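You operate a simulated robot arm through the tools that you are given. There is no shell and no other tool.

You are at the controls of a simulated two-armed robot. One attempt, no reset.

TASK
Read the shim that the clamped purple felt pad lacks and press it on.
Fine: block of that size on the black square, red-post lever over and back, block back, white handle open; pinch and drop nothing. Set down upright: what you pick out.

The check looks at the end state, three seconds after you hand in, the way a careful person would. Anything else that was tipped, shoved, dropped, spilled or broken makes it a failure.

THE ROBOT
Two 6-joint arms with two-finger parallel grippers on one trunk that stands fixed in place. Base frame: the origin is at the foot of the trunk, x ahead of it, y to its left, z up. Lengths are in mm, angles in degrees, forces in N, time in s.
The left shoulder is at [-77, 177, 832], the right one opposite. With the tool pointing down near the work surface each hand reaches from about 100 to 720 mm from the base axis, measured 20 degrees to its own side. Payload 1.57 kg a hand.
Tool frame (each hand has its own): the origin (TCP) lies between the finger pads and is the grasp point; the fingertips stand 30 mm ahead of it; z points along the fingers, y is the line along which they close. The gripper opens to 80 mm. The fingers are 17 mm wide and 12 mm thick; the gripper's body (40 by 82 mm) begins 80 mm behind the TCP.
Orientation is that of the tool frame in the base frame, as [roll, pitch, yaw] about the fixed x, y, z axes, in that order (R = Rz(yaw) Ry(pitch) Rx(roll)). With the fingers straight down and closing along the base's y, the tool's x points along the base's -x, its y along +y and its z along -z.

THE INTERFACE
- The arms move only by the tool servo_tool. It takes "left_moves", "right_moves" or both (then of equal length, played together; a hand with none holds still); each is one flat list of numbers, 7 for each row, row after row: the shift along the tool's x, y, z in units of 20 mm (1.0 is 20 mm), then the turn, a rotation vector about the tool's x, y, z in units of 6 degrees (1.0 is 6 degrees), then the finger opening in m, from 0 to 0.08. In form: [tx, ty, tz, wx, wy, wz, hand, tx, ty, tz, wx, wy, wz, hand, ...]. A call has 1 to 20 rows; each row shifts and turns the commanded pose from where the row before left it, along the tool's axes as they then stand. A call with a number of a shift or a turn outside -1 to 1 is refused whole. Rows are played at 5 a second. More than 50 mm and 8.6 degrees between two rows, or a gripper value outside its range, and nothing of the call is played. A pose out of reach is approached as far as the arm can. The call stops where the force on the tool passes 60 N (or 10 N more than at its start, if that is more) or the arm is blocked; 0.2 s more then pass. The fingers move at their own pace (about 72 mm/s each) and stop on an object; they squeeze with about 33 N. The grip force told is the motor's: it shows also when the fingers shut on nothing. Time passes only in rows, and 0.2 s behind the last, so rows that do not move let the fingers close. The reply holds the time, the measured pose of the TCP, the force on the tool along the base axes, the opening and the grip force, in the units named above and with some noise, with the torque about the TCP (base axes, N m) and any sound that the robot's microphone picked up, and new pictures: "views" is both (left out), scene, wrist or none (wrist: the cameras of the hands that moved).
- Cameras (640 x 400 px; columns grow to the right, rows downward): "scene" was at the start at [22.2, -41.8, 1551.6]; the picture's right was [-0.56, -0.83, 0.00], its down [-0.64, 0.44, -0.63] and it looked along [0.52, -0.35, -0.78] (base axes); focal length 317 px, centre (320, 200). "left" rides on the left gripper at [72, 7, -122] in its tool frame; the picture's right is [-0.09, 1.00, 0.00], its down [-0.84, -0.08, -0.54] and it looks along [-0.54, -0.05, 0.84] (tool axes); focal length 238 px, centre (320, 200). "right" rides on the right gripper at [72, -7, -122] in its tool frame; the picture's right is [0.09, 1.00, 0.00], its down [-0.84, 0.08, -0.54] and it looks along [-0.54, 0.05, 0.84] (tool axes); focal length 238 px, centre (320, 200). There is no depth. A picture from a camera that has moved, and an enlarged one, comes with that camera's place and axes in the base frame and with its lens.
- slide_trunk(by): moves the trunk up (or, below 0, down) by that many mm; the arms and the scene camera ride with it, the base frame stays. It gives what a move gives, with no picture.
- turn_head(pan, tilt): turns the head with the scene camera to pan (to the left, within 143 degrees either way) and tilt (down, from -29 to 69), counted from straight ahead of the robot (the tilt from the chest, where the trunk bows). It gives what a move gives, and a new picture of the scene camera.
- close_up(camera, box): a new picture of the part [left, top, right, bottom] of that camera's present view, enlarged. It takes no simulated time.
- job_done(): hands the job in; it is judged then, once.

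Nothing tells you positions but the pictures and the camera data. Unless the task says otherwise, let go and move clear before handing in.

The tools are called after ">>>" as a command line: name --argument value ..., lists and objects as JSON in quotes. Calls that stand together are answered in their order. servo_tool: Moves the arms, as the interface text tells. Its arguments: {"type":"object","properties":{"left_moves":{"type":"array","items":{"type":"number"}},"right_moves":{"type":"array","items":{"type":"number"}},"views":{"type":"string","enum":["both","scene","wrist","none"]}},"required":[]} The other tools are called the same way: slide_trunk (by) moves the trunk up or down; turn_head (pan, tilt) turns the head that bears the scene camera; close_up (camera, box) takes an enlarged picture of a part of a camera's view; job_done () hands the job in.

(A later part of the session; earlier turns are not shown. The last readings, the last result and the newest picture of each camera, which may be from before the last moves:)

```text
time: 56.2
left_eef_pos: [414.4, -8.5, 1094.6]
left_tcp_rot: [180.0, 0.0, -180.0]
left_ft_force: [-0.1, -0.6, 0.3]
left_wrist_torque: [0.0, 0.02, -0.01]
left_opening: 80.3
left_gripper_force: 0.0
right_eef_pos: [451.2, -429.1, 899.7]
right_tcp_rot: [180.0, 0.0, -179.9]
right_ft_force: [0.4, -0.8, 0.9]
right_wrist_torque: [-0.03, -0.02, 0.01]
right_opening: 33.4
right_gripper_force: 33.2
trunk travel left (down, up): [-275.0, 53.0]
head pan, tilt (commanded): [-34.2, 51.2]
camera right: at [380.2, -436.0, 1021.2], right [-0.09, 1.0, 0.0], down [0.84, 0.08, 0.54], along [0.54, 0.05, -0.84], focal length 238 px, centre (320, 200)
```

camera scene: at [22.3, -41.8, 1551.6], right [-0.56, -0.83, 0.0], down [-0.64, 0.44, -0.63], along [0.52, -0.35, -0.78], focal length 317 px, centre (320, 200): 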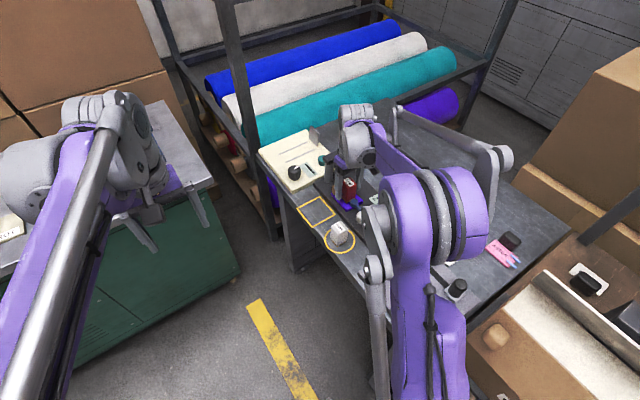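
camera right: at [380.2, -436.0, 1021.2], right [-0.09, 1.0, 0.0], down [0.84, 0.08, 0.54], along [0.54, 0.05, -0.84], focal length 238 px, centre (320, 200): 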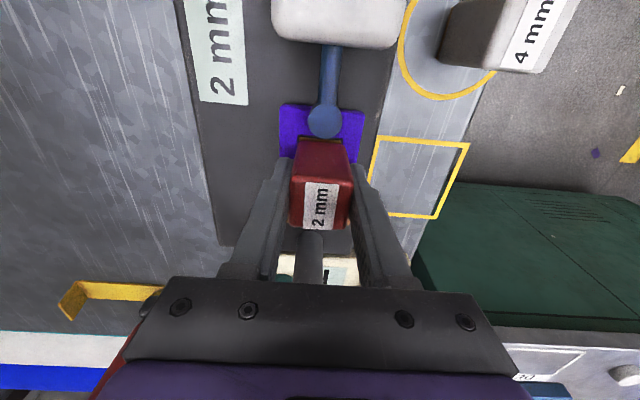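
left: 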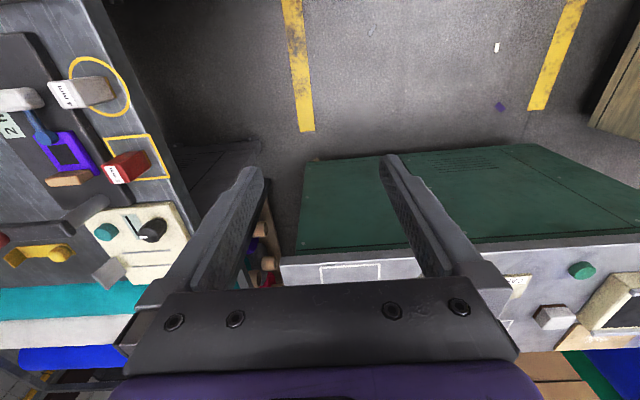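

Gripped at 33.4 mm. Lifting slowly and watching that the shim stays on the pad.

>>> servo_tool --right_moves '[0, 0, -0.15, 0, 0, 0, 0.0, 0, 0, -0.25, 0, 0, 0, 0.0, 0, 0, -0.5, 0, 0, 0, 0.0, 0, 0, -0.6, 0, 0, 0, 0.0, 0, 0, -0.6, 0, 0, 0, 0.0, 0, 0, 0, 0, 0, 0, 0.0, 0, 0, 0, 0, 0, 0, 0.0]' --views "both"

>>> close_up --camera "right" --box '[240, 50, 400, 210]'

>>> close_up --camera "left" --box '[10, 100, 110, 200]'

>>> close_up --camera "scene" --box '[320, 150, 380, 220]'

```text
time: 57.8
left_eef_pos: [413.0, -8.9, 1094.9]
left_tcp_rot: [180.0, 0.1, 179.9]
left_ft_force: [-0.6, 0.5, 1.1]
left_wrist_torque: [0.02, -0.04, 0.01]
left_opening: 79.9
left_gripper_force: 0.1
right_eef_pos: [452.9, -428.8, 941.2]
right_tcp_rot: [-180.0, 0.0, 180.0]
right_ft_force: [0.8, 0.0, -0.6]
right_wrist_torque: [-0.01, 0.01, 0.03]
right_opening: 33.6
right_gripper_force: 33.5
trunk travel left (down, up): [-275.0, 53.0]
head pan, tilt (commanded): [-34.2, 51.2]
camera scene: at [22.3, -41.8, 1551.6], right [-0.56, -0.83, 0.0], down [-0.64, 0.44, -0.63], along [0.52, -0.35, -0.78], focal length 317 px, centre (320, 200)
camera right: at [381.7, -436.1, 1062.5], right [-0.09, 1.0, 0.0], down [0.84, 0.08, 0.54], along [0.54, 0.05, -0.84], focal length 238 px, centre (320, 200)
```

scene: 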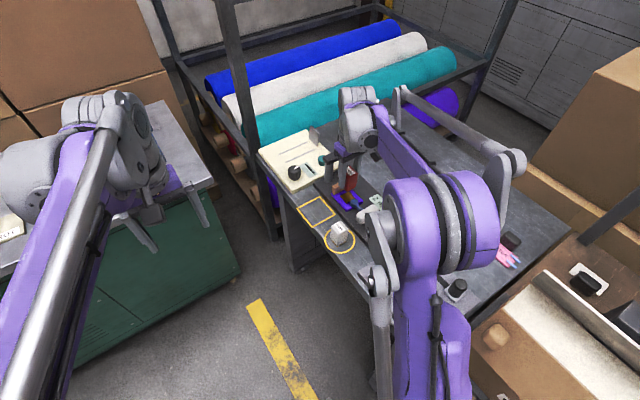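
right: 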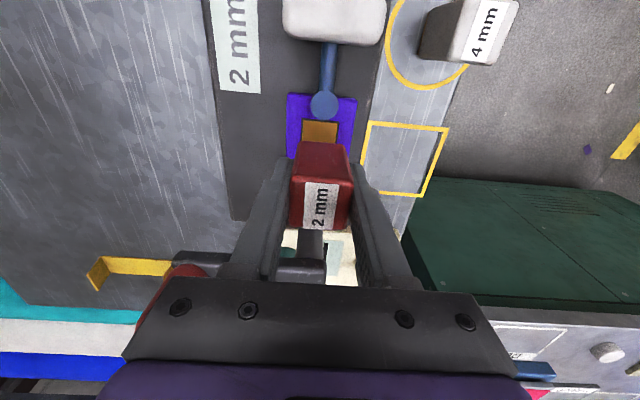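

```text
2.50 times, centred on (320, 130) of right
camera zoom: at [381.7, -436.1, 1062.5], right [-0.09, 1.0, 0.0], down [0.84, 0.08, 0.54], along [0.54, 0.05, -0.84], focal length 596 px, centre (320, 375)
```

zoom: 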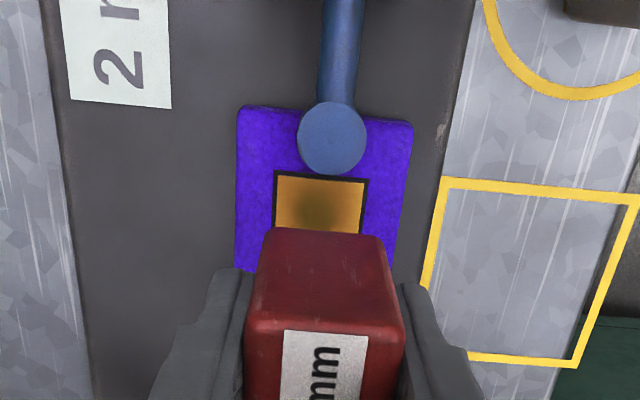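

```text
4.00 times, centred on (60, 150) of left
camera zoom: at [342.2, -1.5, 1216.9], right [0.09, 1.0, 0.0], down [0.84, -0.08, 0.54], along [0.54, -0.05, -0.84], focal length 953 px, centre (1360, 400)
```

zoom: 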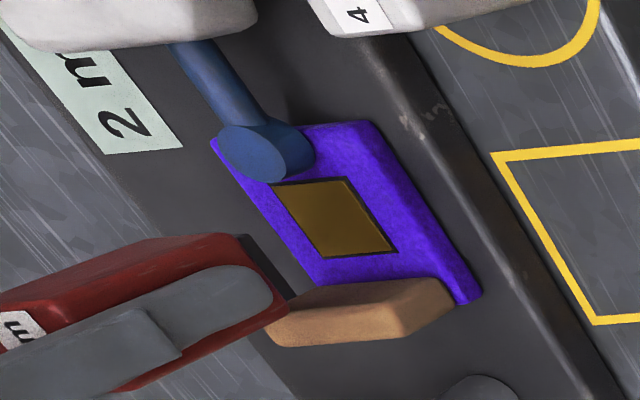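

```text
5.71 times, centred on (350, 185) of scene
camera zoom: at [22.3, -41.8, 1551.6], right [-0.56, -0.83, 0.0], down [-0.64, 0.44, -0.63], along [0.52, -0.35, -0.78], focal length 1813 px, centre (149, 286)
```

zoom: 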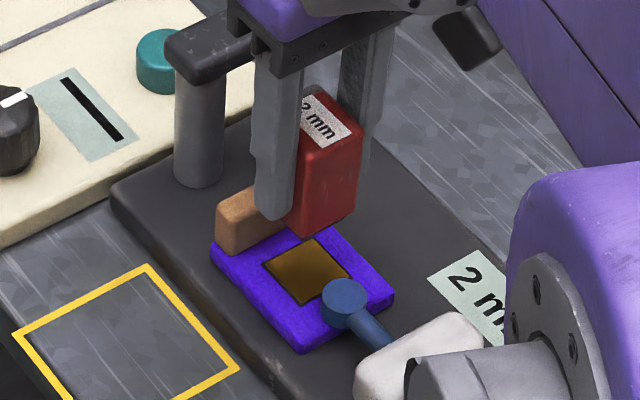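

The shim is on the pad's black square and the block is free of it. Carrying the block back over the yellow square.

>>> servo_tool --right_moves '[-0.2275, 0.755, 0, 0, 0, 0, 0.0, -0.2275, 0.755, 0, 0, 0, 0, 0.0, -0.2275, 0.755, 0, 0, 0, 0, 0.0, -0.2275, 0.755, 0, 0, 0, 0, 0.0, -0.2275, 0.755, 0, 0, 0, 0, 0.0, -0.2275, 0.755, 0, 0, 0, 0, 0.0, 0, 0, 0, 0, 0, 0, 0.0, 0, 0, 0, 0, 0, 0, 0.0]' --views "both"

>>> close_up --camera "right" --box '[240, 60, 400, 220]'

>>> close_up --camera "left" --box '[50, 100, 190, 220]'

```text
time: 59.6
left_eef_pos: [412.6, -8.4, 1094.9]
left_tcp_rot: [180.0, -0.1, -180.0]
left_ft_force: [-0.1, -0.2, 1.0]
left_wrist_torque: [-0.04, 0.01, 0.01]
left_opening: 79.8
left_gripper_force: 0.0
right_eef_pos: [479.8, -339.2, 941.1]
right_tcp_rot: [180.0, 0.0, -180.0]
right_ft_force: [-0.4, -0.6, -1.0]
right_wrist_torque: [-0.01, 0.0, 0.02]
right_opening: 33.4
right_gripper_force: 33.0
trunk travel left (down, up): [-275.0, 53.0]
head pan, tilt (commanded): [-34.2, 51.2]
camera scene: at [22.3, -41.7, 1551.6], right [-0.56, -0.83, 0.0], down [-0.64, 0.44, -0.63], along [0.52, -0.35, -0.78], focal length 317 px, centre (320, 200)
camera right: at [407.9, -345.6, 1063.1], right [-0.09, 1.0, 0.0], down [0.84, 0.08, 0.54], along [0.54, 0.05, -0.84], focal length 238 px, centre (320, 200)
```

scene: 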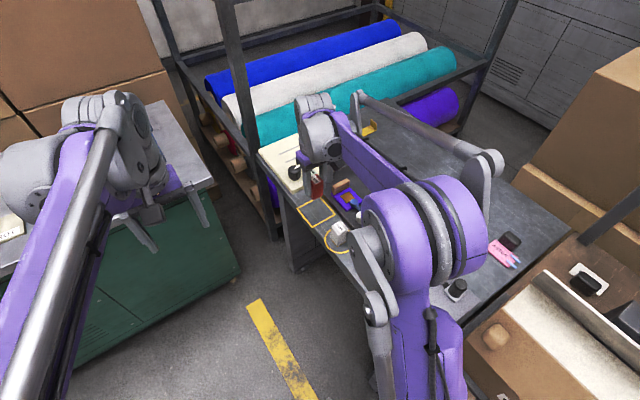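
right: 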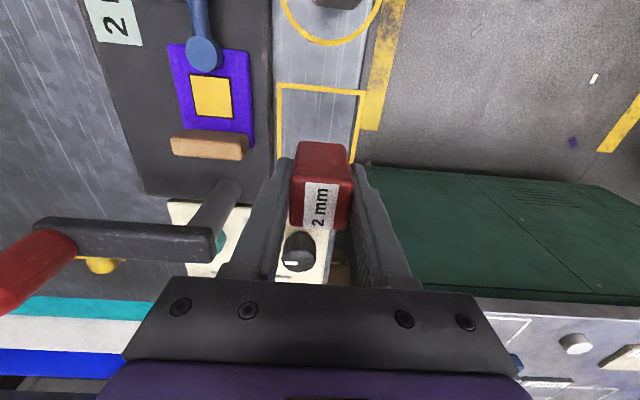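

```text
2.50 times, centred on (320, 140) of right
camera zoom: at [407.9, -345.6, 1063.1], right [-0.09, 1.0, 0.0], down [0.84, 0.08, 0.54], along [0.54, 0.05, -0.84], focal length 596 px, centre (320, 350)
```

zoom: 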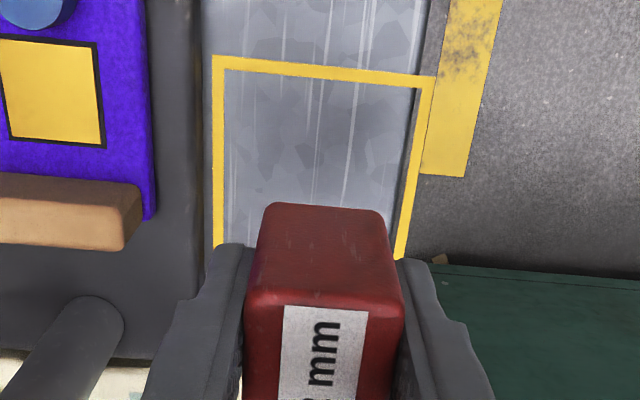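

```text
3.33 times, centred on (120, 160) of left
camera zoom: at [342.3, -1.4, 1216.9], right [0.09, 1.0, 0.0], down [0.84, -0.08, 0.54], along [0.54, -0.05, -0.84], focal length 794 px, centre (987, 333)
```

zoom: 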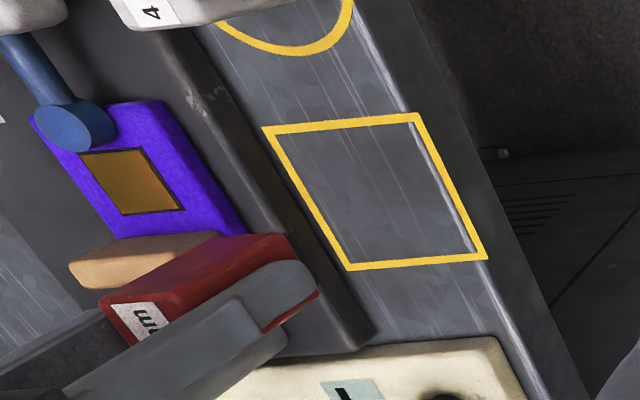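

>>> servo_tool --right_moves '[-0.04, 0, 0.9, 0, 0, 0, 0.0, 0, 0, 0.9, 0, 0, 0, 0.0, 0, 0, 0.9, 0, 0, 0, 0.0, 0, 0, 0.5, 0, 0, 0, 0.0, 0, 0, 0.2, 0, 0, 0, 0.0, 0, 0, 0, 0, 0, 0, 0.0, 0, 0, 0, 0, 0, 0, 0.0]' --views "both"

>>> close_up --camera "left" --box '[70, 110, 190, 210]'

>>> close_up --camera "scene" --box '[290, 170, 350, 240]'

```text
time: 61.2
left_eef_pos: [414.4, -8.9, 1096.3]
left_tcp_rot: [-180.0, 0.1, 180.0]
left_ft_force: [0.3, 0.1, -0.3]
left_wrist_torque: [-0.03, -0.01, 0.01]
left_opening: 79.8
left_gripper_force: 0.0
right_eef_pos: [480.7, -338.4, 872.7]
right_tcp_rot: [180.0, 0.0, 180.0]
right_ft_force: [0.3, 0.9, -1.4]
right_wrist_torque: [-0.01, 0.01, -0.02]
right_opening: 33.4
right_gripper_force: 32.5
trunk travel left (down, up): [-275.0, 53.0]
head pan, tilt (commanded): [-34.2, 51.2]
camera scene: at [22.3, -41.8, 1551.6], right [-0.56, -0.83, 0.0], down [-0.64, 0.44, -0.63], along [0.52, -0.35, -0.78], focal length 317 px, centre (320, 200)
camera right: at [409.5, -345.5, 993.7], right [-0.09, 1.0, 0.0], down [0.84, 0.08, 0.54], along [0.54, 0.05, -0.84], focal length 238 px, centre (320, 200)
```

scene: 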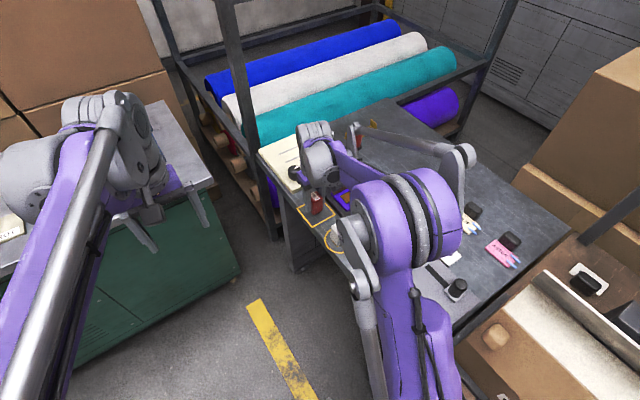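
right: 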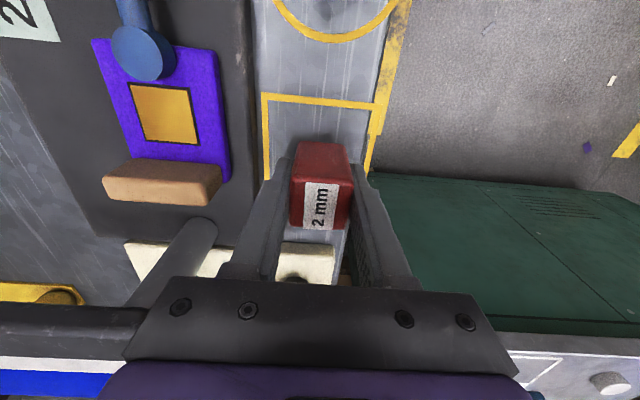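

```text
4.00 times, centred on (130, 160) of left
camera zoom: at [342.3, -1.5, 1216.9], right [0.09, 1.0, 0.0], down [0.84, -0.08, 0.54], along [0.54, -0.05, -0.84], focal length 953 px, centre (1080, 360)
```

zoom: 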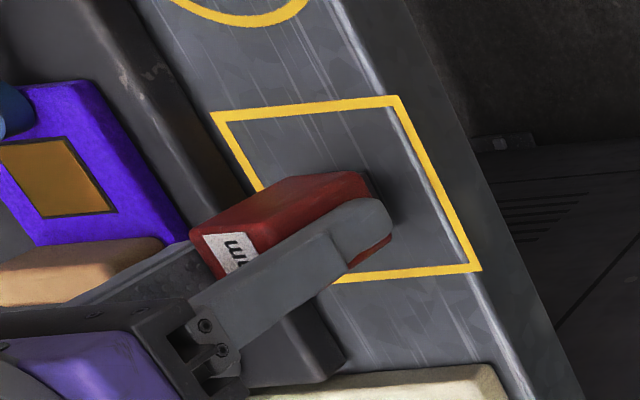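

```text
5.71 times, centred on (320, 205) of scene
camera zoom: at [22.3, -41.8, 1551.6], right [-0.56, -0.83, 0.0], down [-0.64, 0.44, -0.63], along [0.52, -0.35, -0.78], focal length 1813 px, centre (320, 171)
```

zoom: 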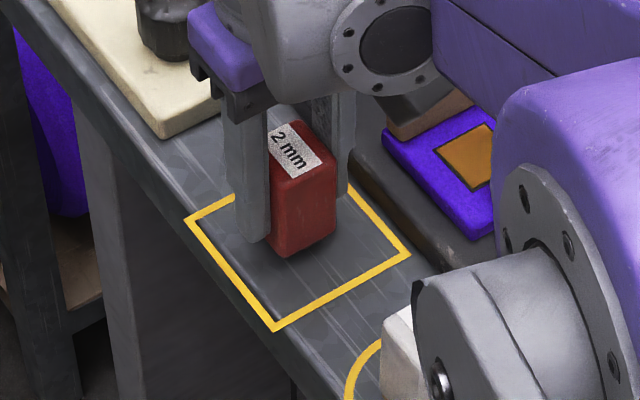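

>>> servo_tool --right_moves '[0, 0, 0.1, 0, 0, 0, 0.0, 0, 0, 0, 0, 0, 0, 0.0]' --views "none"

>>> servo_tool --right_moves '[0, 0, 0.05, 0, 0, 0, 0.0, 0, 0, 0, 0, 0, 0, 0.0]' --views "none"

>>> servo_tool --right_moves '[0, 0, 0.05, 0, 0, 0, 0.0, 0, 0, 0, 0, 0, 0, 0.0]' --views "none"

```text
time: 61.8
left_eef_pos: [413.5, -8.8, 1094.4]
left_tcp_rot: [-180.0, 0.1, -180.0]
left_ft_force: [-0.5, 0.6, 0.9]
left_wrist_torque: [-0.03, 0.01, -0.02]
left_opening: 80.2
left_gripper_force: 0.1
right_eef_pos: [481.0, -338.2, 869.6]
right_tcp_rot: [179.9, 0.1, 180.0]
right_ft_force: [-0.1, 0.5, -0.8]
right_wrist_torque: [-0.01, 0.0, 0.02]
right_opening: 33.4
right_gripper_force: 32.6
trunk travel left (down, up): [-275.0, 53.0]
head pan, tilt (commanded): [-34.2, 51.2]
```

```text
time: 62.4
left_eef_pos: [414.4, -8.3, 1095.8]
left_tcp_rot: [-179.9, 0.0, 180.0]
left_ft_force: [0.9, -0.2, 0.6]
left_wrist_torque: [0.02, 0.0, -0.03]
left_opening: 79.7
left_gripper_force: 0.0
right_eef_pos: [479.5, -338.7, 869.2]
right_tcp_rot: [180.0, 0.1, 180.0]
right_ft_force: [-0.2, 0.0, -1.0]
right_wrist_torque: [-0.03, -0.01, -0.01]
right_opening: 33.6
right_gripper_force: 32.8
trunk travel left (down, up): [-275.0, 53.0]
head pan, tilt (commanded): [-34.2, 51.2]
```

```text
time: 63.0
left_eef_pos: [413.3, -8.8, 1094.4]
left_tcp_rot: [180.0, 0.0, 179.9]
left_ft_force: [-0.8, 0.5, 0.3]
left_wrist_torque: [-0.01, -0.01, 0.03]
left_opening: 79.8
left_gripper_force: 0.1
right_eef_pos: [480.3, -339.3, 869.3]
right_tcp_rot: [-180.0, 0.0, -180.0]
right_ft_force: [-0.1, -0.1, -1.5]
right_wrist_torque: [0.0, 0.02, -0.02]
right_opening: 33.6
right_gripper_force: 32.9
trunk travel left (down, up): [-275.0, 53.0]
head pan, tilt (commanded): [-34.2, 51.2]
```

>>> servo_tool --right_moves '[0, 0, 0.05, 0, 0, 0, 0.0, 0, 0, 0, 0, 0, 0, 0.0]' --views "none"

>>> servo_tool --right_moves '[0, 0, 0.05, 0, 0, 0, 0.0, 0, 0, 0, 0, 0, 0, 0.0]' --views "none"

```text
time: 63.6
left_eef_pos: [413.5, -9.0, 1095.6]
left_tcp_rot: [180.0, 0.0, -179.9]
left_ft_force: [0.9, 0.1, 0.2]
left_wrist_torque: [-0.01, 0.0, 0.04]
left_opening: 79.8
left_gripper_force: 0.0
right_eef_pos: [480.2, -339.2, 867.8]
right_tcp_rot: [180.0, 0.0, -180.0]
right_ft_force: [-0.4, -1.0, -1.1]
right_wrist_torque: [0.0, -0.01, -0.04]
right_opening: 33.3
right_gripper_force: 33.1
trunk travel left (down, up): [-275.0, 53.0]
head pan, tilt (commanded): [-34.2, 51.2]
```

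```text
time: 64.2
left_eef_pos: [413.6, -7.5, 1095.4]
left_tcp_rot: [-180.0, 0.0, 179.9]
left_ft_force: [-1.0, 0.4, 0.0]
left_wrist_torque: [-0.05, 0.02, -0.02]
left_opening: 80.0
left_gripper_force: 0.0
right_eef_pos: [480.9, -338.2, 867.1]
right_tcp_rot: [180.0, 0.1, -180.0]
right_ft_force: [5.1, -0.1, 13.8]
right_wrist_torque: [-0.01, -0.12, -0.01]
right_opening: 33.7
right_gripper_force: 33.0
trunk travel left (down, up): [-275.0, 53.0]
head pan, tilt (commanded): [-34.2, 51.2]
```

Contact with 14 N. I'll ease 0.4 mm and open the fingers gently.

>>> servo_tool --right_moves '[0, 0, -0.02, 0, 0, 0, 0.0, 0, 0, 0, 0, 0, 0, 0.0, 0, 0, 0, 0, 0, 0, 0.036, 0, 0, 0, 0, 0, 0, 0.04, 0, 0, 0, 0, 0, 0, 0.048, 0, 0, 0, 0, 0, 0, 0.056, 0, 0, 0, 0, 0, 0, 0.056]' --views "both"

>>> close_up --camera "right" --box '[240, 70, 400, 250]'

>>> close_up --camera "left" --box '[70, 110, 190, 210]'

```text
time: 65.8
left_eef_pos: [413.2, -7.7, 1094.9]
left_tcp_rot: [180.0, -0.1, 179.9]
left_ft_force: [0.3, 1.6, 0.4]
left_wrist_torque: [0.02, -0.03, 0.02]
left_opening: 79.8
left_gripper_force: 0.1
right_eef_pos: [480.6, -338.6, 867.0]
right_tcp_rot: [180.0, 0.0, -180.0]
right_ft_force: [-0.5, 0.3, -0.8]
right_wrist_torque: [0.02, -0.03, -0.01]
right_opening: 55.8
right_gripper_force: 0.1
trunk travel left (down, up): [-275.0, 53.0]
head pan, tilt (commanded): [-34.2, 51.2]
camera scene: at [22.2, -41.8, 1551.6], right [-0.56, -0.83, 0.0], down [-0.64, 0.44, -0.63], along [0.52, -0.35, -0.78], focal length 317 px, centre (320, 200)
camera right: at [409.1, -346.4, 988.9], right [-0.09, 1.0, 0.0], down [0.84, 0.08, 0.54], along [0.54, 0.05, -0.84], focal length 238 px, centre (320, 200)
```

scene: 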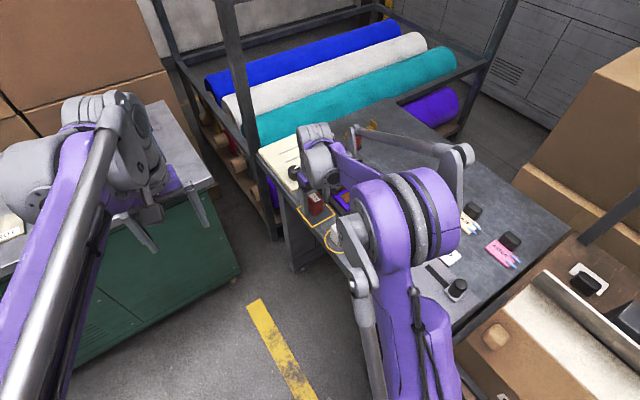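
right: 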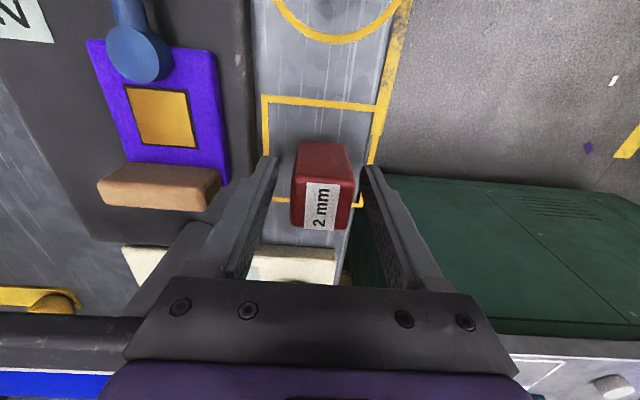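

```text
2.22 times, centred on (320, 160) of right
camera zoom: at [409.1, -346.4, 988.9], right [-0.09, 1.0, 0.0], down [0.84, 0.08, 0.54], along [0.54, 0.05, -0.84], focal length 530 px, centre (320, 289)
```

zoom: 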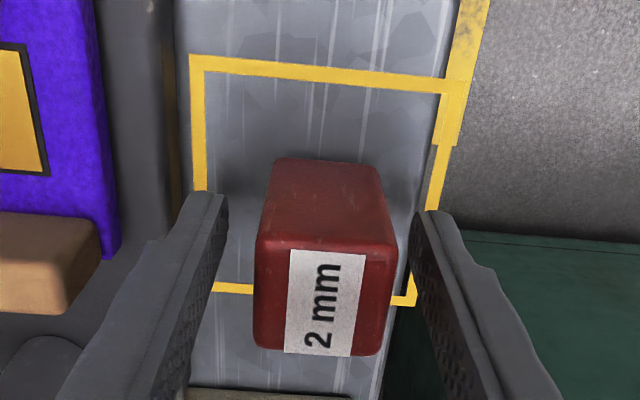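

```text
4.00 times, centred on (130, 160) of left
camera zoom: at [342.2, -1.5, 1216.9], right [0.09, 1.0, 0.0], down [0.84, -0.08, 0.54], along [0.54, -0.05, -0.84], focal length 953 px, centre (1080, 360)
```

zoom: 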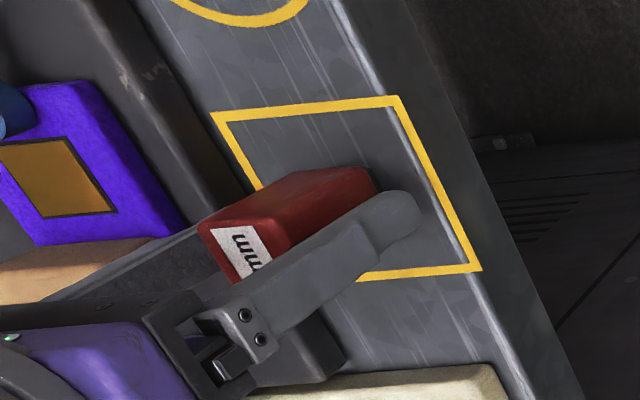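

The block stands upright in the yellow square. I'll rise clear, then back off to study the white-handled clamp.

>>> servo_tool --right_moves '[0, 0, -0.4, 0, 0, 0, 0.056, 0, 0, -0.9, 0, 0, 0, 0.056, 0, 0, -1, 0, 0, 0, 0.056, 0, 0, -1, 0, 0, 0, 0.056, 0, 0, -1, 0, 0, 0, 0.056, 0, 0, -1, 0, 0, 0, 0.056, 0, 0, -1, 0, 0, 0, 0.056, 0.955, -0.455, 0, 0, 0, 0, 0.056, 0.955, -0.455, 0, 0, 0, 0, 0.056, 0.955, -0.455, 0, 0, 0, 0, 0.056, 0.955, -0.455, 0, 0, 0, 0, 0.056, 0.955, -0.455, 0, 0, 0, 0, 0.056, 0.955, -0.455, 0, 0, 0, 0, 0.056, 0.955, -0.455, 0, 0, 0, 0, 0.056, 0.955, -0.455, 0, 0, 0, 0, 0.056, 0.955, -0.455, 0, 0, 0, 0, 0.056, 0.955, -0.455, 0, 0, 0, 0, 0.056, 0, 0, 0, 0, 0, 0, 0.056, 0, 0, 0, 0, 0, 0, 0.056]' --views "both"

>>> close_up --camera "right" --box '[250, 90, 410, 250]'

>>> close_up --camera "left" --box '[0, 70, 100, 170]'

>>> close_up --camera "scene" --box '[290, 160, 400, 260]'

```text
time: 69.8
left_eef_pos: [413.7, -9.6, 1094.9]
left_tcp_rot: [180.0, -0.1, -180.0]
left_ft_force: [0.7, -0.2, 0.2]
left_wrist_torque: [0.01, -0.01, -0.01]
left_opening: 80.0
left_gripper_force: 0.0
right_eef_pos: [287.0, -430.0, 995.6]
right_tcp_rot: [179.9, 0.0, 180.0]
right_ft_force: [-1.0, -0.8, 0.1]
right_wrist_torque: [-0.01, 0.04, -0.01]
right_opening: 55.9
right_gripper_force: 0.1
trunk travel left (down, up): [-275.0, 53.0]
head pan, tilt (commanded): [-34.2, 51.2]
camera scene: at [22.0, -41.8, 1551.6], right [-0.56, -0.83, 0.0], down [-0.64, 0.44, -0.63], along [0.52, -0.35, -0.78], focal length 317 px, centre (320, 200)
camera right: at [216.0, -438.0, 1116.9], right [-0.09, 1.0, 0.0], down [0.84, 0.08, 0.54], along [0.54, 0.05, -0.84], focal length 238 px, centre (320, 200)
```

scene: 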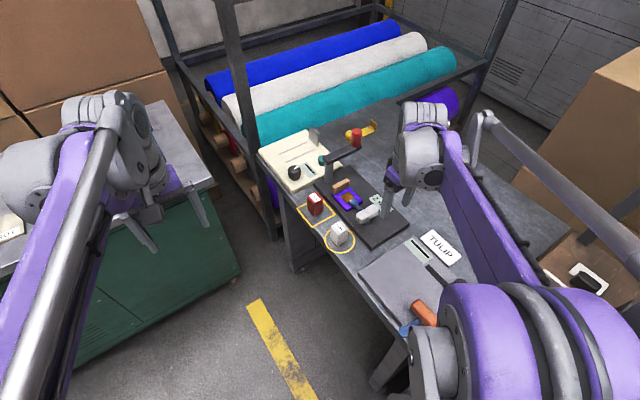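
right: 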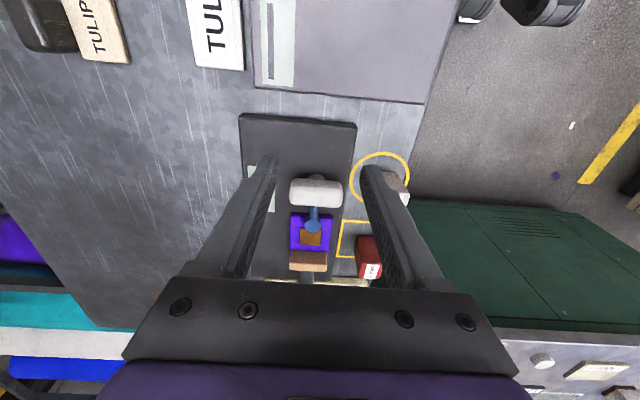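

```text
2.50 times, centred on (330, 170) of right
camera zoom: at [216.0, -438.0, 1116.9], right [-0.09, 1.0, 0.0], down [0.84, 0.08, 0.54], along [0.54, 0.05, -0.84], focal length 596 px, centre (295, 275)
```

zoom: 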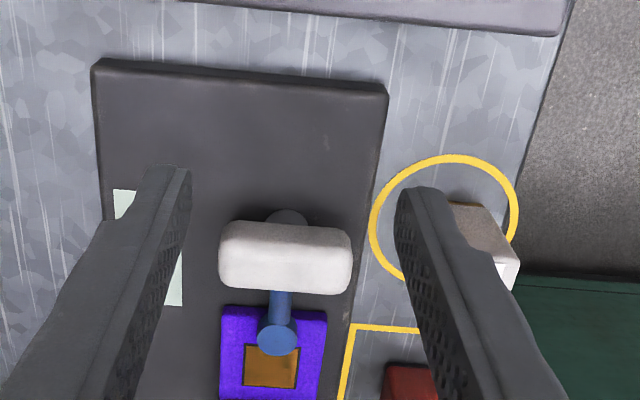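

```text
4.00 times, centred on (50, 120) of left
camera zoom: at [342.0, -1.5, 1217.0], right [0.09, 1.0, 0.0], down [0.84, -0.08, 0.54], along [0.54, -0.05, -0.84], focal length 953 px, centre (1400, 520)
```

zoom: 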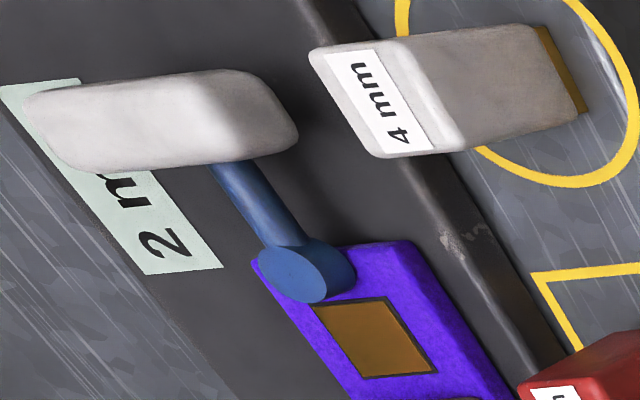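

```text
4.00 times, centred on (345, 210) of scene
camera zoom: at [22.0, -41.8, 1551.6], right [-0.56, -0.83, 0.0], down [-0.64, 0.44, -0.63], along [0.52, -0.35, -0.78], focal length 1269 px, centre (220, 160)
```

zoom: 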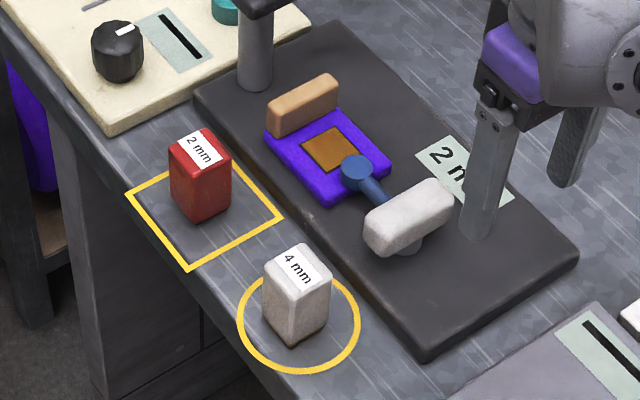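

The clamp is a swing type: a white bar about 65×26×26 mm on a vertical grey post near (367,-429), with a blue rod and foot reaching to the pad. I'll turn the hand 90° so the fingers can cage the bar's −y end and sweep it round.

>>> servo_tool --right_moves '[0, 0, 0, 0, 0, -1, 0.056, 0, 0, 0, 0, 0, -1, 0.056, 0, 0, 0, 0, 0, -1, 0.056, 0, 0, 0, 0, 0, -1, 0.056, 0, 0, 0, 0, 0, -1, 0.056, 0, 0, 0, 0, 0, -1, 0.056, 0, 0, 0, 0, 0, -1, 0.056, 0, 0, 0, 0, 0, -1, 0.056, 0, 0, 0, 0, 0, -1, 0.056, 0, 0, 0, 0, 0, -1, 0.056, 0, 0, 0, 0, 0, -1, 0.056, 0, 0, 0, 0, 0, -1, 0.056, 0, 0, 0, 0, 0, -1, 0.056, 0, 0, 0, 0, 0, -1, 0.056, 0, 0, 0, 0, 0, -1, 0.056, 0, 0, 0, 0, 0, 0, 0.056]' --views "none"

>>> servo_tool --right_moves '[0.4, -0.8, 0, 0, 0, 0, 0.056, 0.3, -0.8, 0, 0, 0, 0, 0.056, 0.3, -0.8, 0, 0, 0, 0, 0.056, 0, -0.8, 0, 0, 0, 0, 0.056, 0, -0.75, 0, 0, 0, 0, 0.056, 0, 0, 0, 0, 0, 0, 0.056, 0, 0, 0, 0, 0, 0, 0.056]' --views "both"

>>> close_up --camera "right" --box '[240, 80, 400, 240]'

```text
time: 73.2
left_eef_pos: [413.5, -7.6, 1095.0]
left_tcp_rot: [179.9, 0.0, 180.0]
left_ft_force: [-0.6, -0.1, -0.2]
left_wrist_torque: [0.04, 0.02, -0.03]
left_opening: 80.0
left_gripper_force: 0.1
right_eef_pos: [288.5, -429.6, 992.7]
right_tcp_rot: [180.0, 0.0, -89.9]
right_ft_force: [-0.6, -0.4, 0.4]
right_wrist_torque: [0.0, 0.0, 0.0]
right_opening: 55.9
right_gripper_force: 0.0
trunk travel left (down, up): [-275.0, 53.0]
head pan, tilt (commanded): [-34.2, 51.2]
```

```text
time: 74.8
left_eef_pos: [413.8, -9.0, 1094.0]
left_tcp_rot: [179.9, 0.1, -179.9]
left_ft_force: [-0.1, 0.1, 0.5]
left_wrist_torque: [0.01, 0.0, -0.01]
left_opening: 80.2
left_gripper_force: 0.1
right_eef_pos: [368.1, -448.6, 995.8]
right_tcp_rot: [-179.9, 0.0, -89.9]
right_ft_force: [0.6, 0.7, 0.0]
right_wrist_torque: [0.0, 0.0, 0.0]
right_opening: 56.1
right_gripper_force: 0.0
trunk travel left (down, up): [-275.0, 53.0]
head pan, tilt (commanded): [-34.2, 51.2]
camera scene: at [22.4, -41.9, 1551.6], right [-0.56, -0.83, 0.0], down [-0.64, 0.44, -0.63], along [0.52, -0.35, -0.78], focal length 317 px, centre (320, 200)
camera right: at [375.2, -521.5, 1116.3], right [-1.0, -0.09, 0.0], down [-0.08, 0.84, 0.54], along [-0.05, 0.54, -0.84], focal length 238 px, centre (320, 200)
```

scene: 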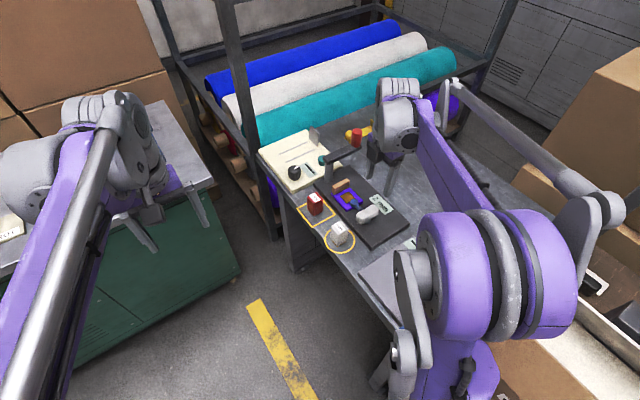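
right: 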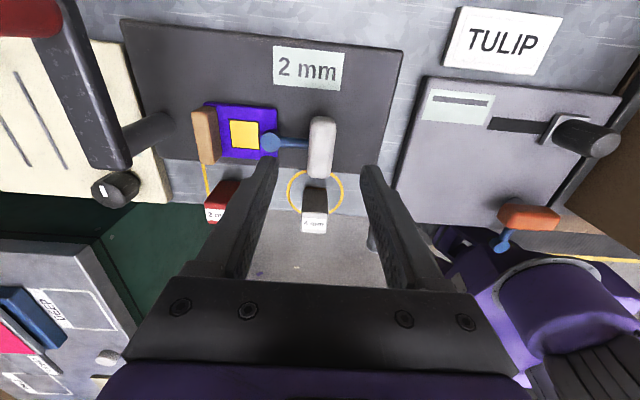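

```text
2.50 times, centred on (320, 160) of right
camera zoom: at [375.2, -521.5, 1116.3], right [-1.0, -0.09, 0.0], down [-0.08, 0.84, 0.54], along [-0.05, 0.54, -0.84], focal length 596 px, centre (320, 300)
```

zoom: 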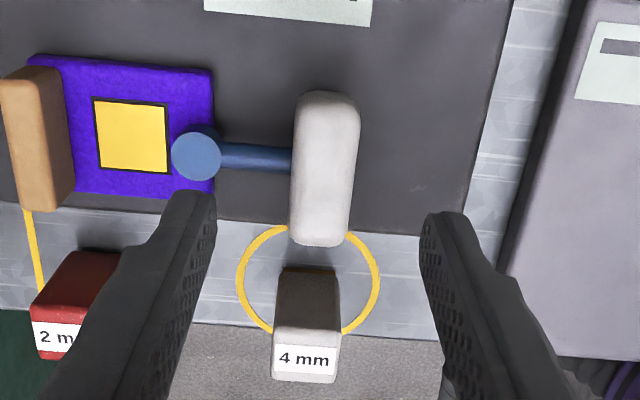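

The bar's centre is at about (366,-430) and the rod leaves it at y≈-429.5. I'll centre the fingers over the bar's −y half at y≈-451.5 and descend around it.

>>> servo_tool --right_moves '[0.1, 0.095, 0, 0, 0, 0, 0.048, 0, 0, 0.8, 0, 0, 0, 0.048, 0, 0, 0.9, 0, 0, 0, 0.048, 0, 0, 0.9, 0, 0, 0, 0.048, 0, 0, 0.9, 0, 0, 0, 0.048, 0, 0, 0, 0, 0, 0, 0.048, 0, 0, 0, 0, 0, 0, 0.048]' --views "both"

>>> close_up --camera "right" --box '[240, 80, 400, 240]'

>>> close_up --camera "left" --box '[0, 60, 100, 160]'

>>> close_up --camera "scene" --box '[330, 150, 420, 240]'

```text
time: 76.4
left_eef_pos: [414.7, -9.7, 1094.5]
left_tcp_rot: [-180.0, 0.0, -179.9]
left_ft_force: [0.8, -0.2, 0.6]
left_wrist_torque: [0.0, -0.01, -0.02]
left_opening: 79.7
left_gripper_force: 0.1
right_eef_pos: [365.8, -451.7, 922.6]
right_tcp_rot: [-180.0, 0.0, -90.0]
right_ft_force: [0.4, -0.2, 0.3]
right_wrist_torque: [0.02, 0.0, -0.01]
right_opening: 48.0
right_gripper_force: 0.1
trunk travel left (down, up): [-275.0, 53.0]
head pan, tilt (commanded): [-34.2, 51.2]
camera scene: at [22.3, -41.9, 1551.6], right [-0.56, -0.83, 0.0], down [-0.64, 0.44, -0.63], along [0.52, -0.35, -0.78], focal length 317 px, centre (320, 200)
camera right: at [373.4, -525.3, 1044.6], right [-1.0, -0.09, 0.0], down [-0.08, 0.84, 0.54], along [-0.05, 0.54, -0.84], focal length 238 px, centre (320, 200)
```

scene: 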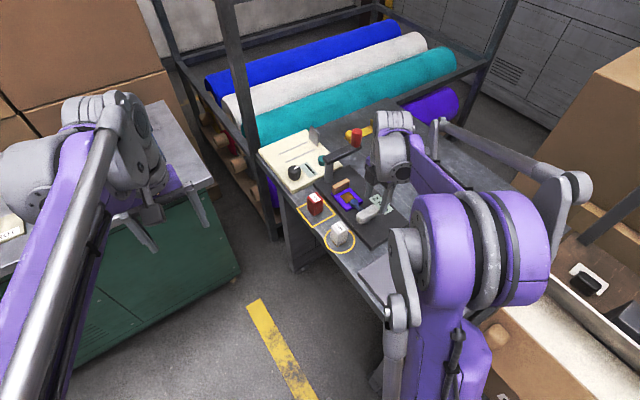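
right: 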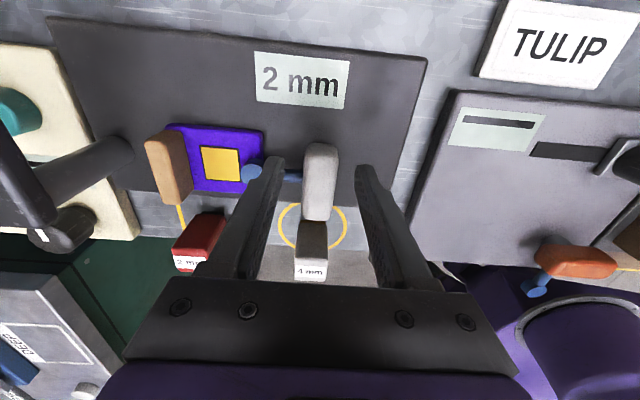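

```text
2.50 times, centred on (320, 160) of right
camera zoom: at [373.4, -525.3, 1044.6], right [-1.0, -0.09, 0.0], down [-0.08, 0.84, 0.54], along [-0.05, 0.54, -0.84], focal length 596 px, centre (320, 300)
```

zoom: 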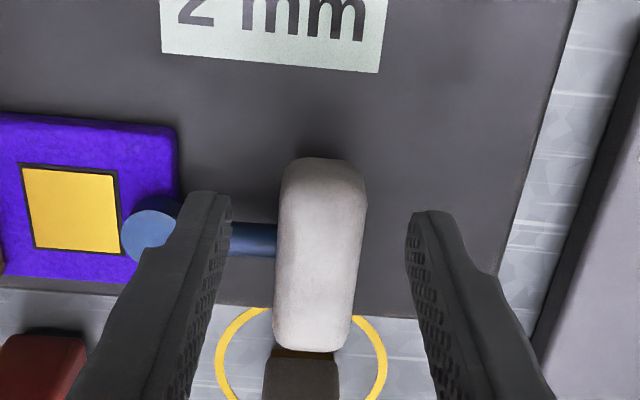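

```text
4.00 times, centred on (50, 110) of left
camera zoom: at [342.3, -1.6, 1216.9], right [0.09, 1.0, 0.0], down [0.84, -0.08, 0.54], along [0.54, -0.05, -0.84], focal length 953 px, centre (1400, 560)
```

zoom: 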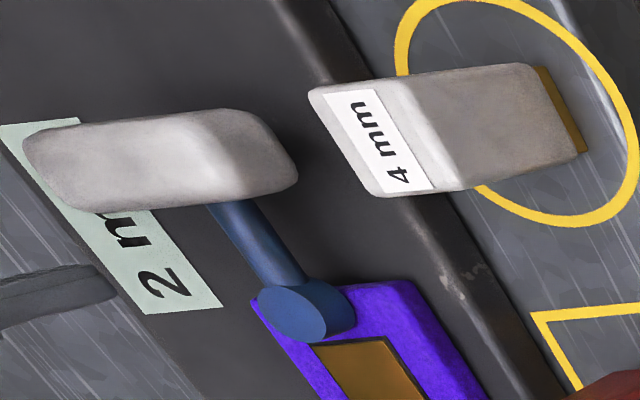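

```text
4.44 times, centred on (375, 195) of scene
camera zoom: at [22.3, -41.9, 1551.6], right [-0.56, -0.83, 0.0], down [-0.64, 0.44, -0.63], along [0.52, -0.35, -0.78], focal length 1410 px, centre (76, 222)
```

zoom: 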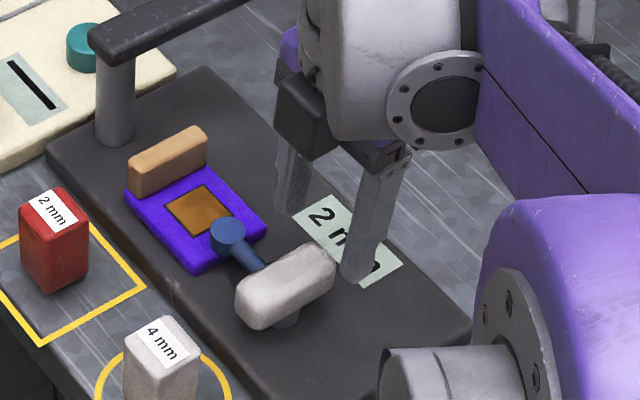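

Alignment is good (bar centreline x≈366.3, pivot y≈-430). Descending the last 26 mm and narrowing to a loose cage.

>>> servo_tool --right_moves '[0, 0, 0.6, 0, 0, 0, 0.048, 0, 0, 0.7, 0, 0, 0, 0.048, 0, 0, 0, 0, 0, 0, 0.04, 0, 0, 0, 0, 0, 0, 0.034, 0, 0, 0, 0, 0, 0, 0.034]' --views "both"

>>> close_up --camera "right" --box '[240, 100, 400, 260]'

>>> close_up --camera "scene" --box '[330, 150, 420, 240]'

```text
time: 77.6
left_eef_pos: [414.6, -9.3, 1093.5]
left_tcp_rot: [180.0, 0.0, 180.0]
left_ft_force: [-0.2, -0.1, 0.1]
left_wrist_torque: [-0.02, -0.04, -0.01]
left_opening: 80.1
left_gripper_force: 0.0
right_eef_pos: [365.8, -453.7, 897.7]
right_tcp_rot: [-179.9, 0.1, -89.9]
right_ft_force: [-0.3, 0.2, -0.1]
right_wrist_torque: [-0.01, -0.02, 0.01]
right_opening: 34.0
right_gripper_force: 0.1
trunk travel left (down, up): [-275.0, 53.0]
head pan, tilt (commanded): [-34.2, 51.2]
camera scene: at [22.2, -41.7, 1551.6], right [-0.56, -0.83, 0.0], down [-0.64, 0.44, -0.63], along [0.52, -0.35, -0.78], focal length 317 px, centre (320, 200)
camera right: at [372.4, -526.0, 1020.1], right [-1.0, -0.09, 0.0], down [-0.08, 0.84, 0.54], along [-0.05, 0.54, -0.84], focal length 238 px, centre (320, 200)
```

scene: 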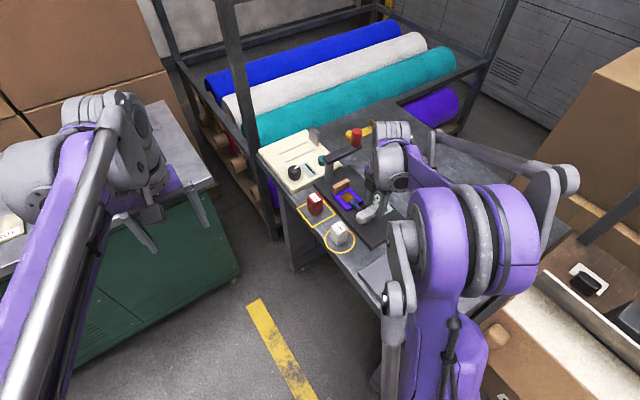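
right: 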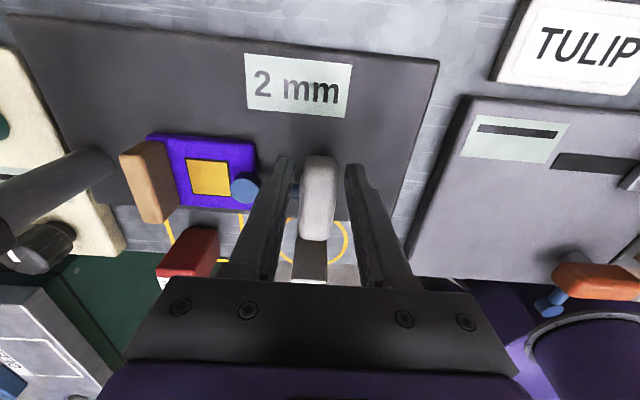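

```text
2.50 times, centred on (320, 180) of right
camera zoom: at [372.4, -526.0, 1020.1], right [-1.0, -0.09, 0.0], down [-0.08, 0.84, 0.54], along [-0.05, 0.54, -0.84], focal length 596 px, centre (320, 250)
```

zoom: 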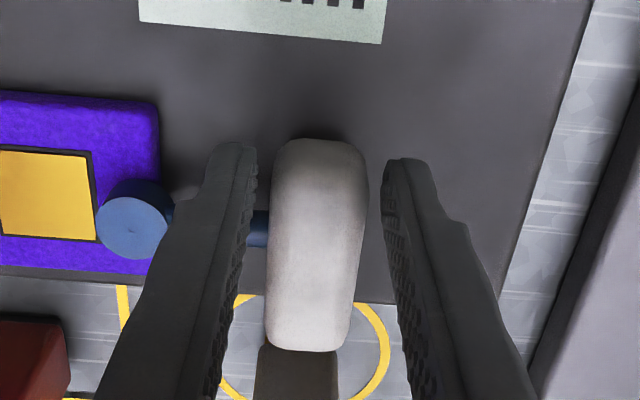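

```text
4.44 times, centred on (375, 195) of scene
camera zoom: at [22.2, -41.7, 1551.6], right [-0.56, -0.83, 0.0], down [-0.64, 0.44, -0.63], along [0.52, -0.35, -0.78], focal length 1410 px, centre (76, 222)
```

zoom: 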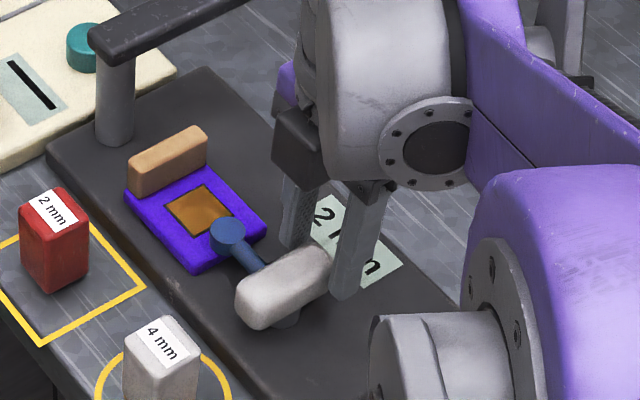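

The bar is caged. I'll try a clockwise sweep (foot towards −y, away from the shim and the white block), 15° gently, watching the force.

>>> servo_tool --right_moves '[-0.0016, 0.0615, 0, 0, 0, 0.5, 0.034, -0.0016, 0.0615, 0, 0, 0, 0.5, 0.034, -0.0016, 0.0615, 0, 0, 0, 0.5, 0.034, -0.0016, 0.0615, 0, 0, 0, 0.5, 0.034, -0.0016, 0.0615, 0, 0, 0, 0.5, 0.034, 0, 0, 0, 0, 0, 0, 0.034]' --views "both"

>>> close_up --camera "right" --box '[240, 100, 400, 260]'

>>> close_up --camera "left" --box '[0, 60, 100, 160]'

```text
time: 79.0
left_eef_pos: [413.9, -9.7, 1094.6]
left_tcp_rot: [-180.0, 0.1, 180.0]
left_ft_force: [-0.2, -0.3, 0.0]
left_wrist_torque: [0.02, -0.01, 0.0]
left_opening: 79.8
left_gripper_force: 0.0
right_eef_pos: [361.2, -452.2, 899.3]
right_tcp_rot: [-179.9, 0.0, -105.0]
right_ft_force: [7.1, 0.2, 1.2]
right_wrist_torque: [0.02, -0.17, 0.08]
right_opening: 39.6
right_gripper_force: 3.4
trunk travel left (down, up): [-275.0, 53.0]
head pan, tilt (commanded): [-34.2, 51.2]
camera scene: at [23.1, -41.6, 1551.6], right [-0.56, -0.83, 0.0], down [-0.64, 0.44, -0.63], along [0.52, -0.35, -0.78], focal length 317 px, centre (320, 200)
camera right: at [348.5, -523.0, 1019.7], right [-0.99, 0.17, 0.0], down [0.14, 0.83, 0.54], along [0.09, 0.53, -0.84], focal length 238 px, centre (320, 200)
```

scene: 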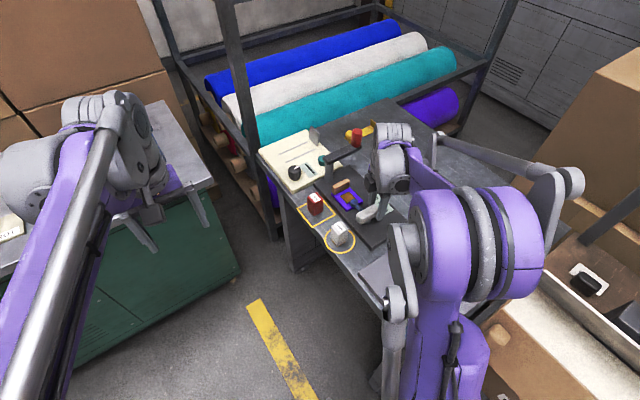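
right: 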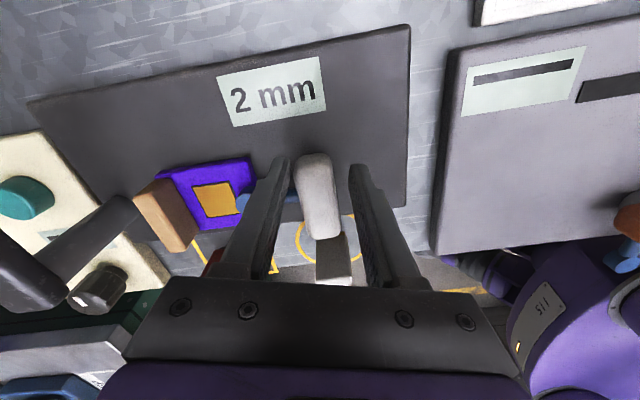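

```text
2.50 times, centred on (320, 180) of right
camera zoom: at [348.5, -523.0, 1019.7], right [-0.99, 0.17, 0.0], down [0.14, 0.83, 0.54], along [0.09, 0.53, -0.84], focal length 596 px, centre (320, 250)
```

zoom: 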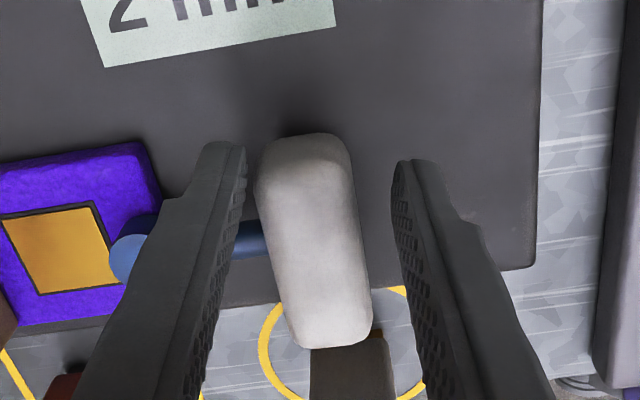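

```text
4.00 times, centred on (50, 110) of left
camera zoom: at [342.9, -1.3, 1216.7], right [0.09, 1.0, 0.0], down [0.84, -0.08, 0.54], along [0.54, -0.05, -0.84], focal length 953 px, centre (1400, 560)
```

zoom: 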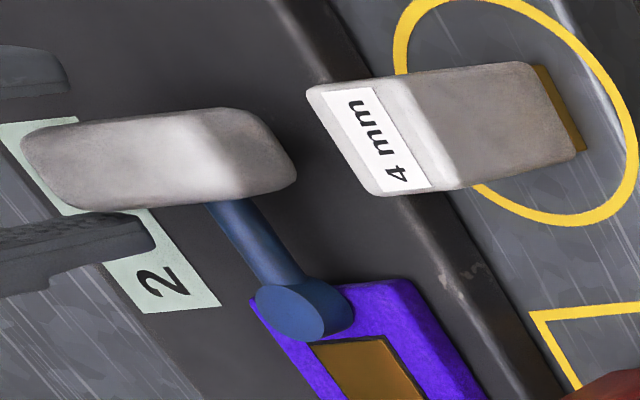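

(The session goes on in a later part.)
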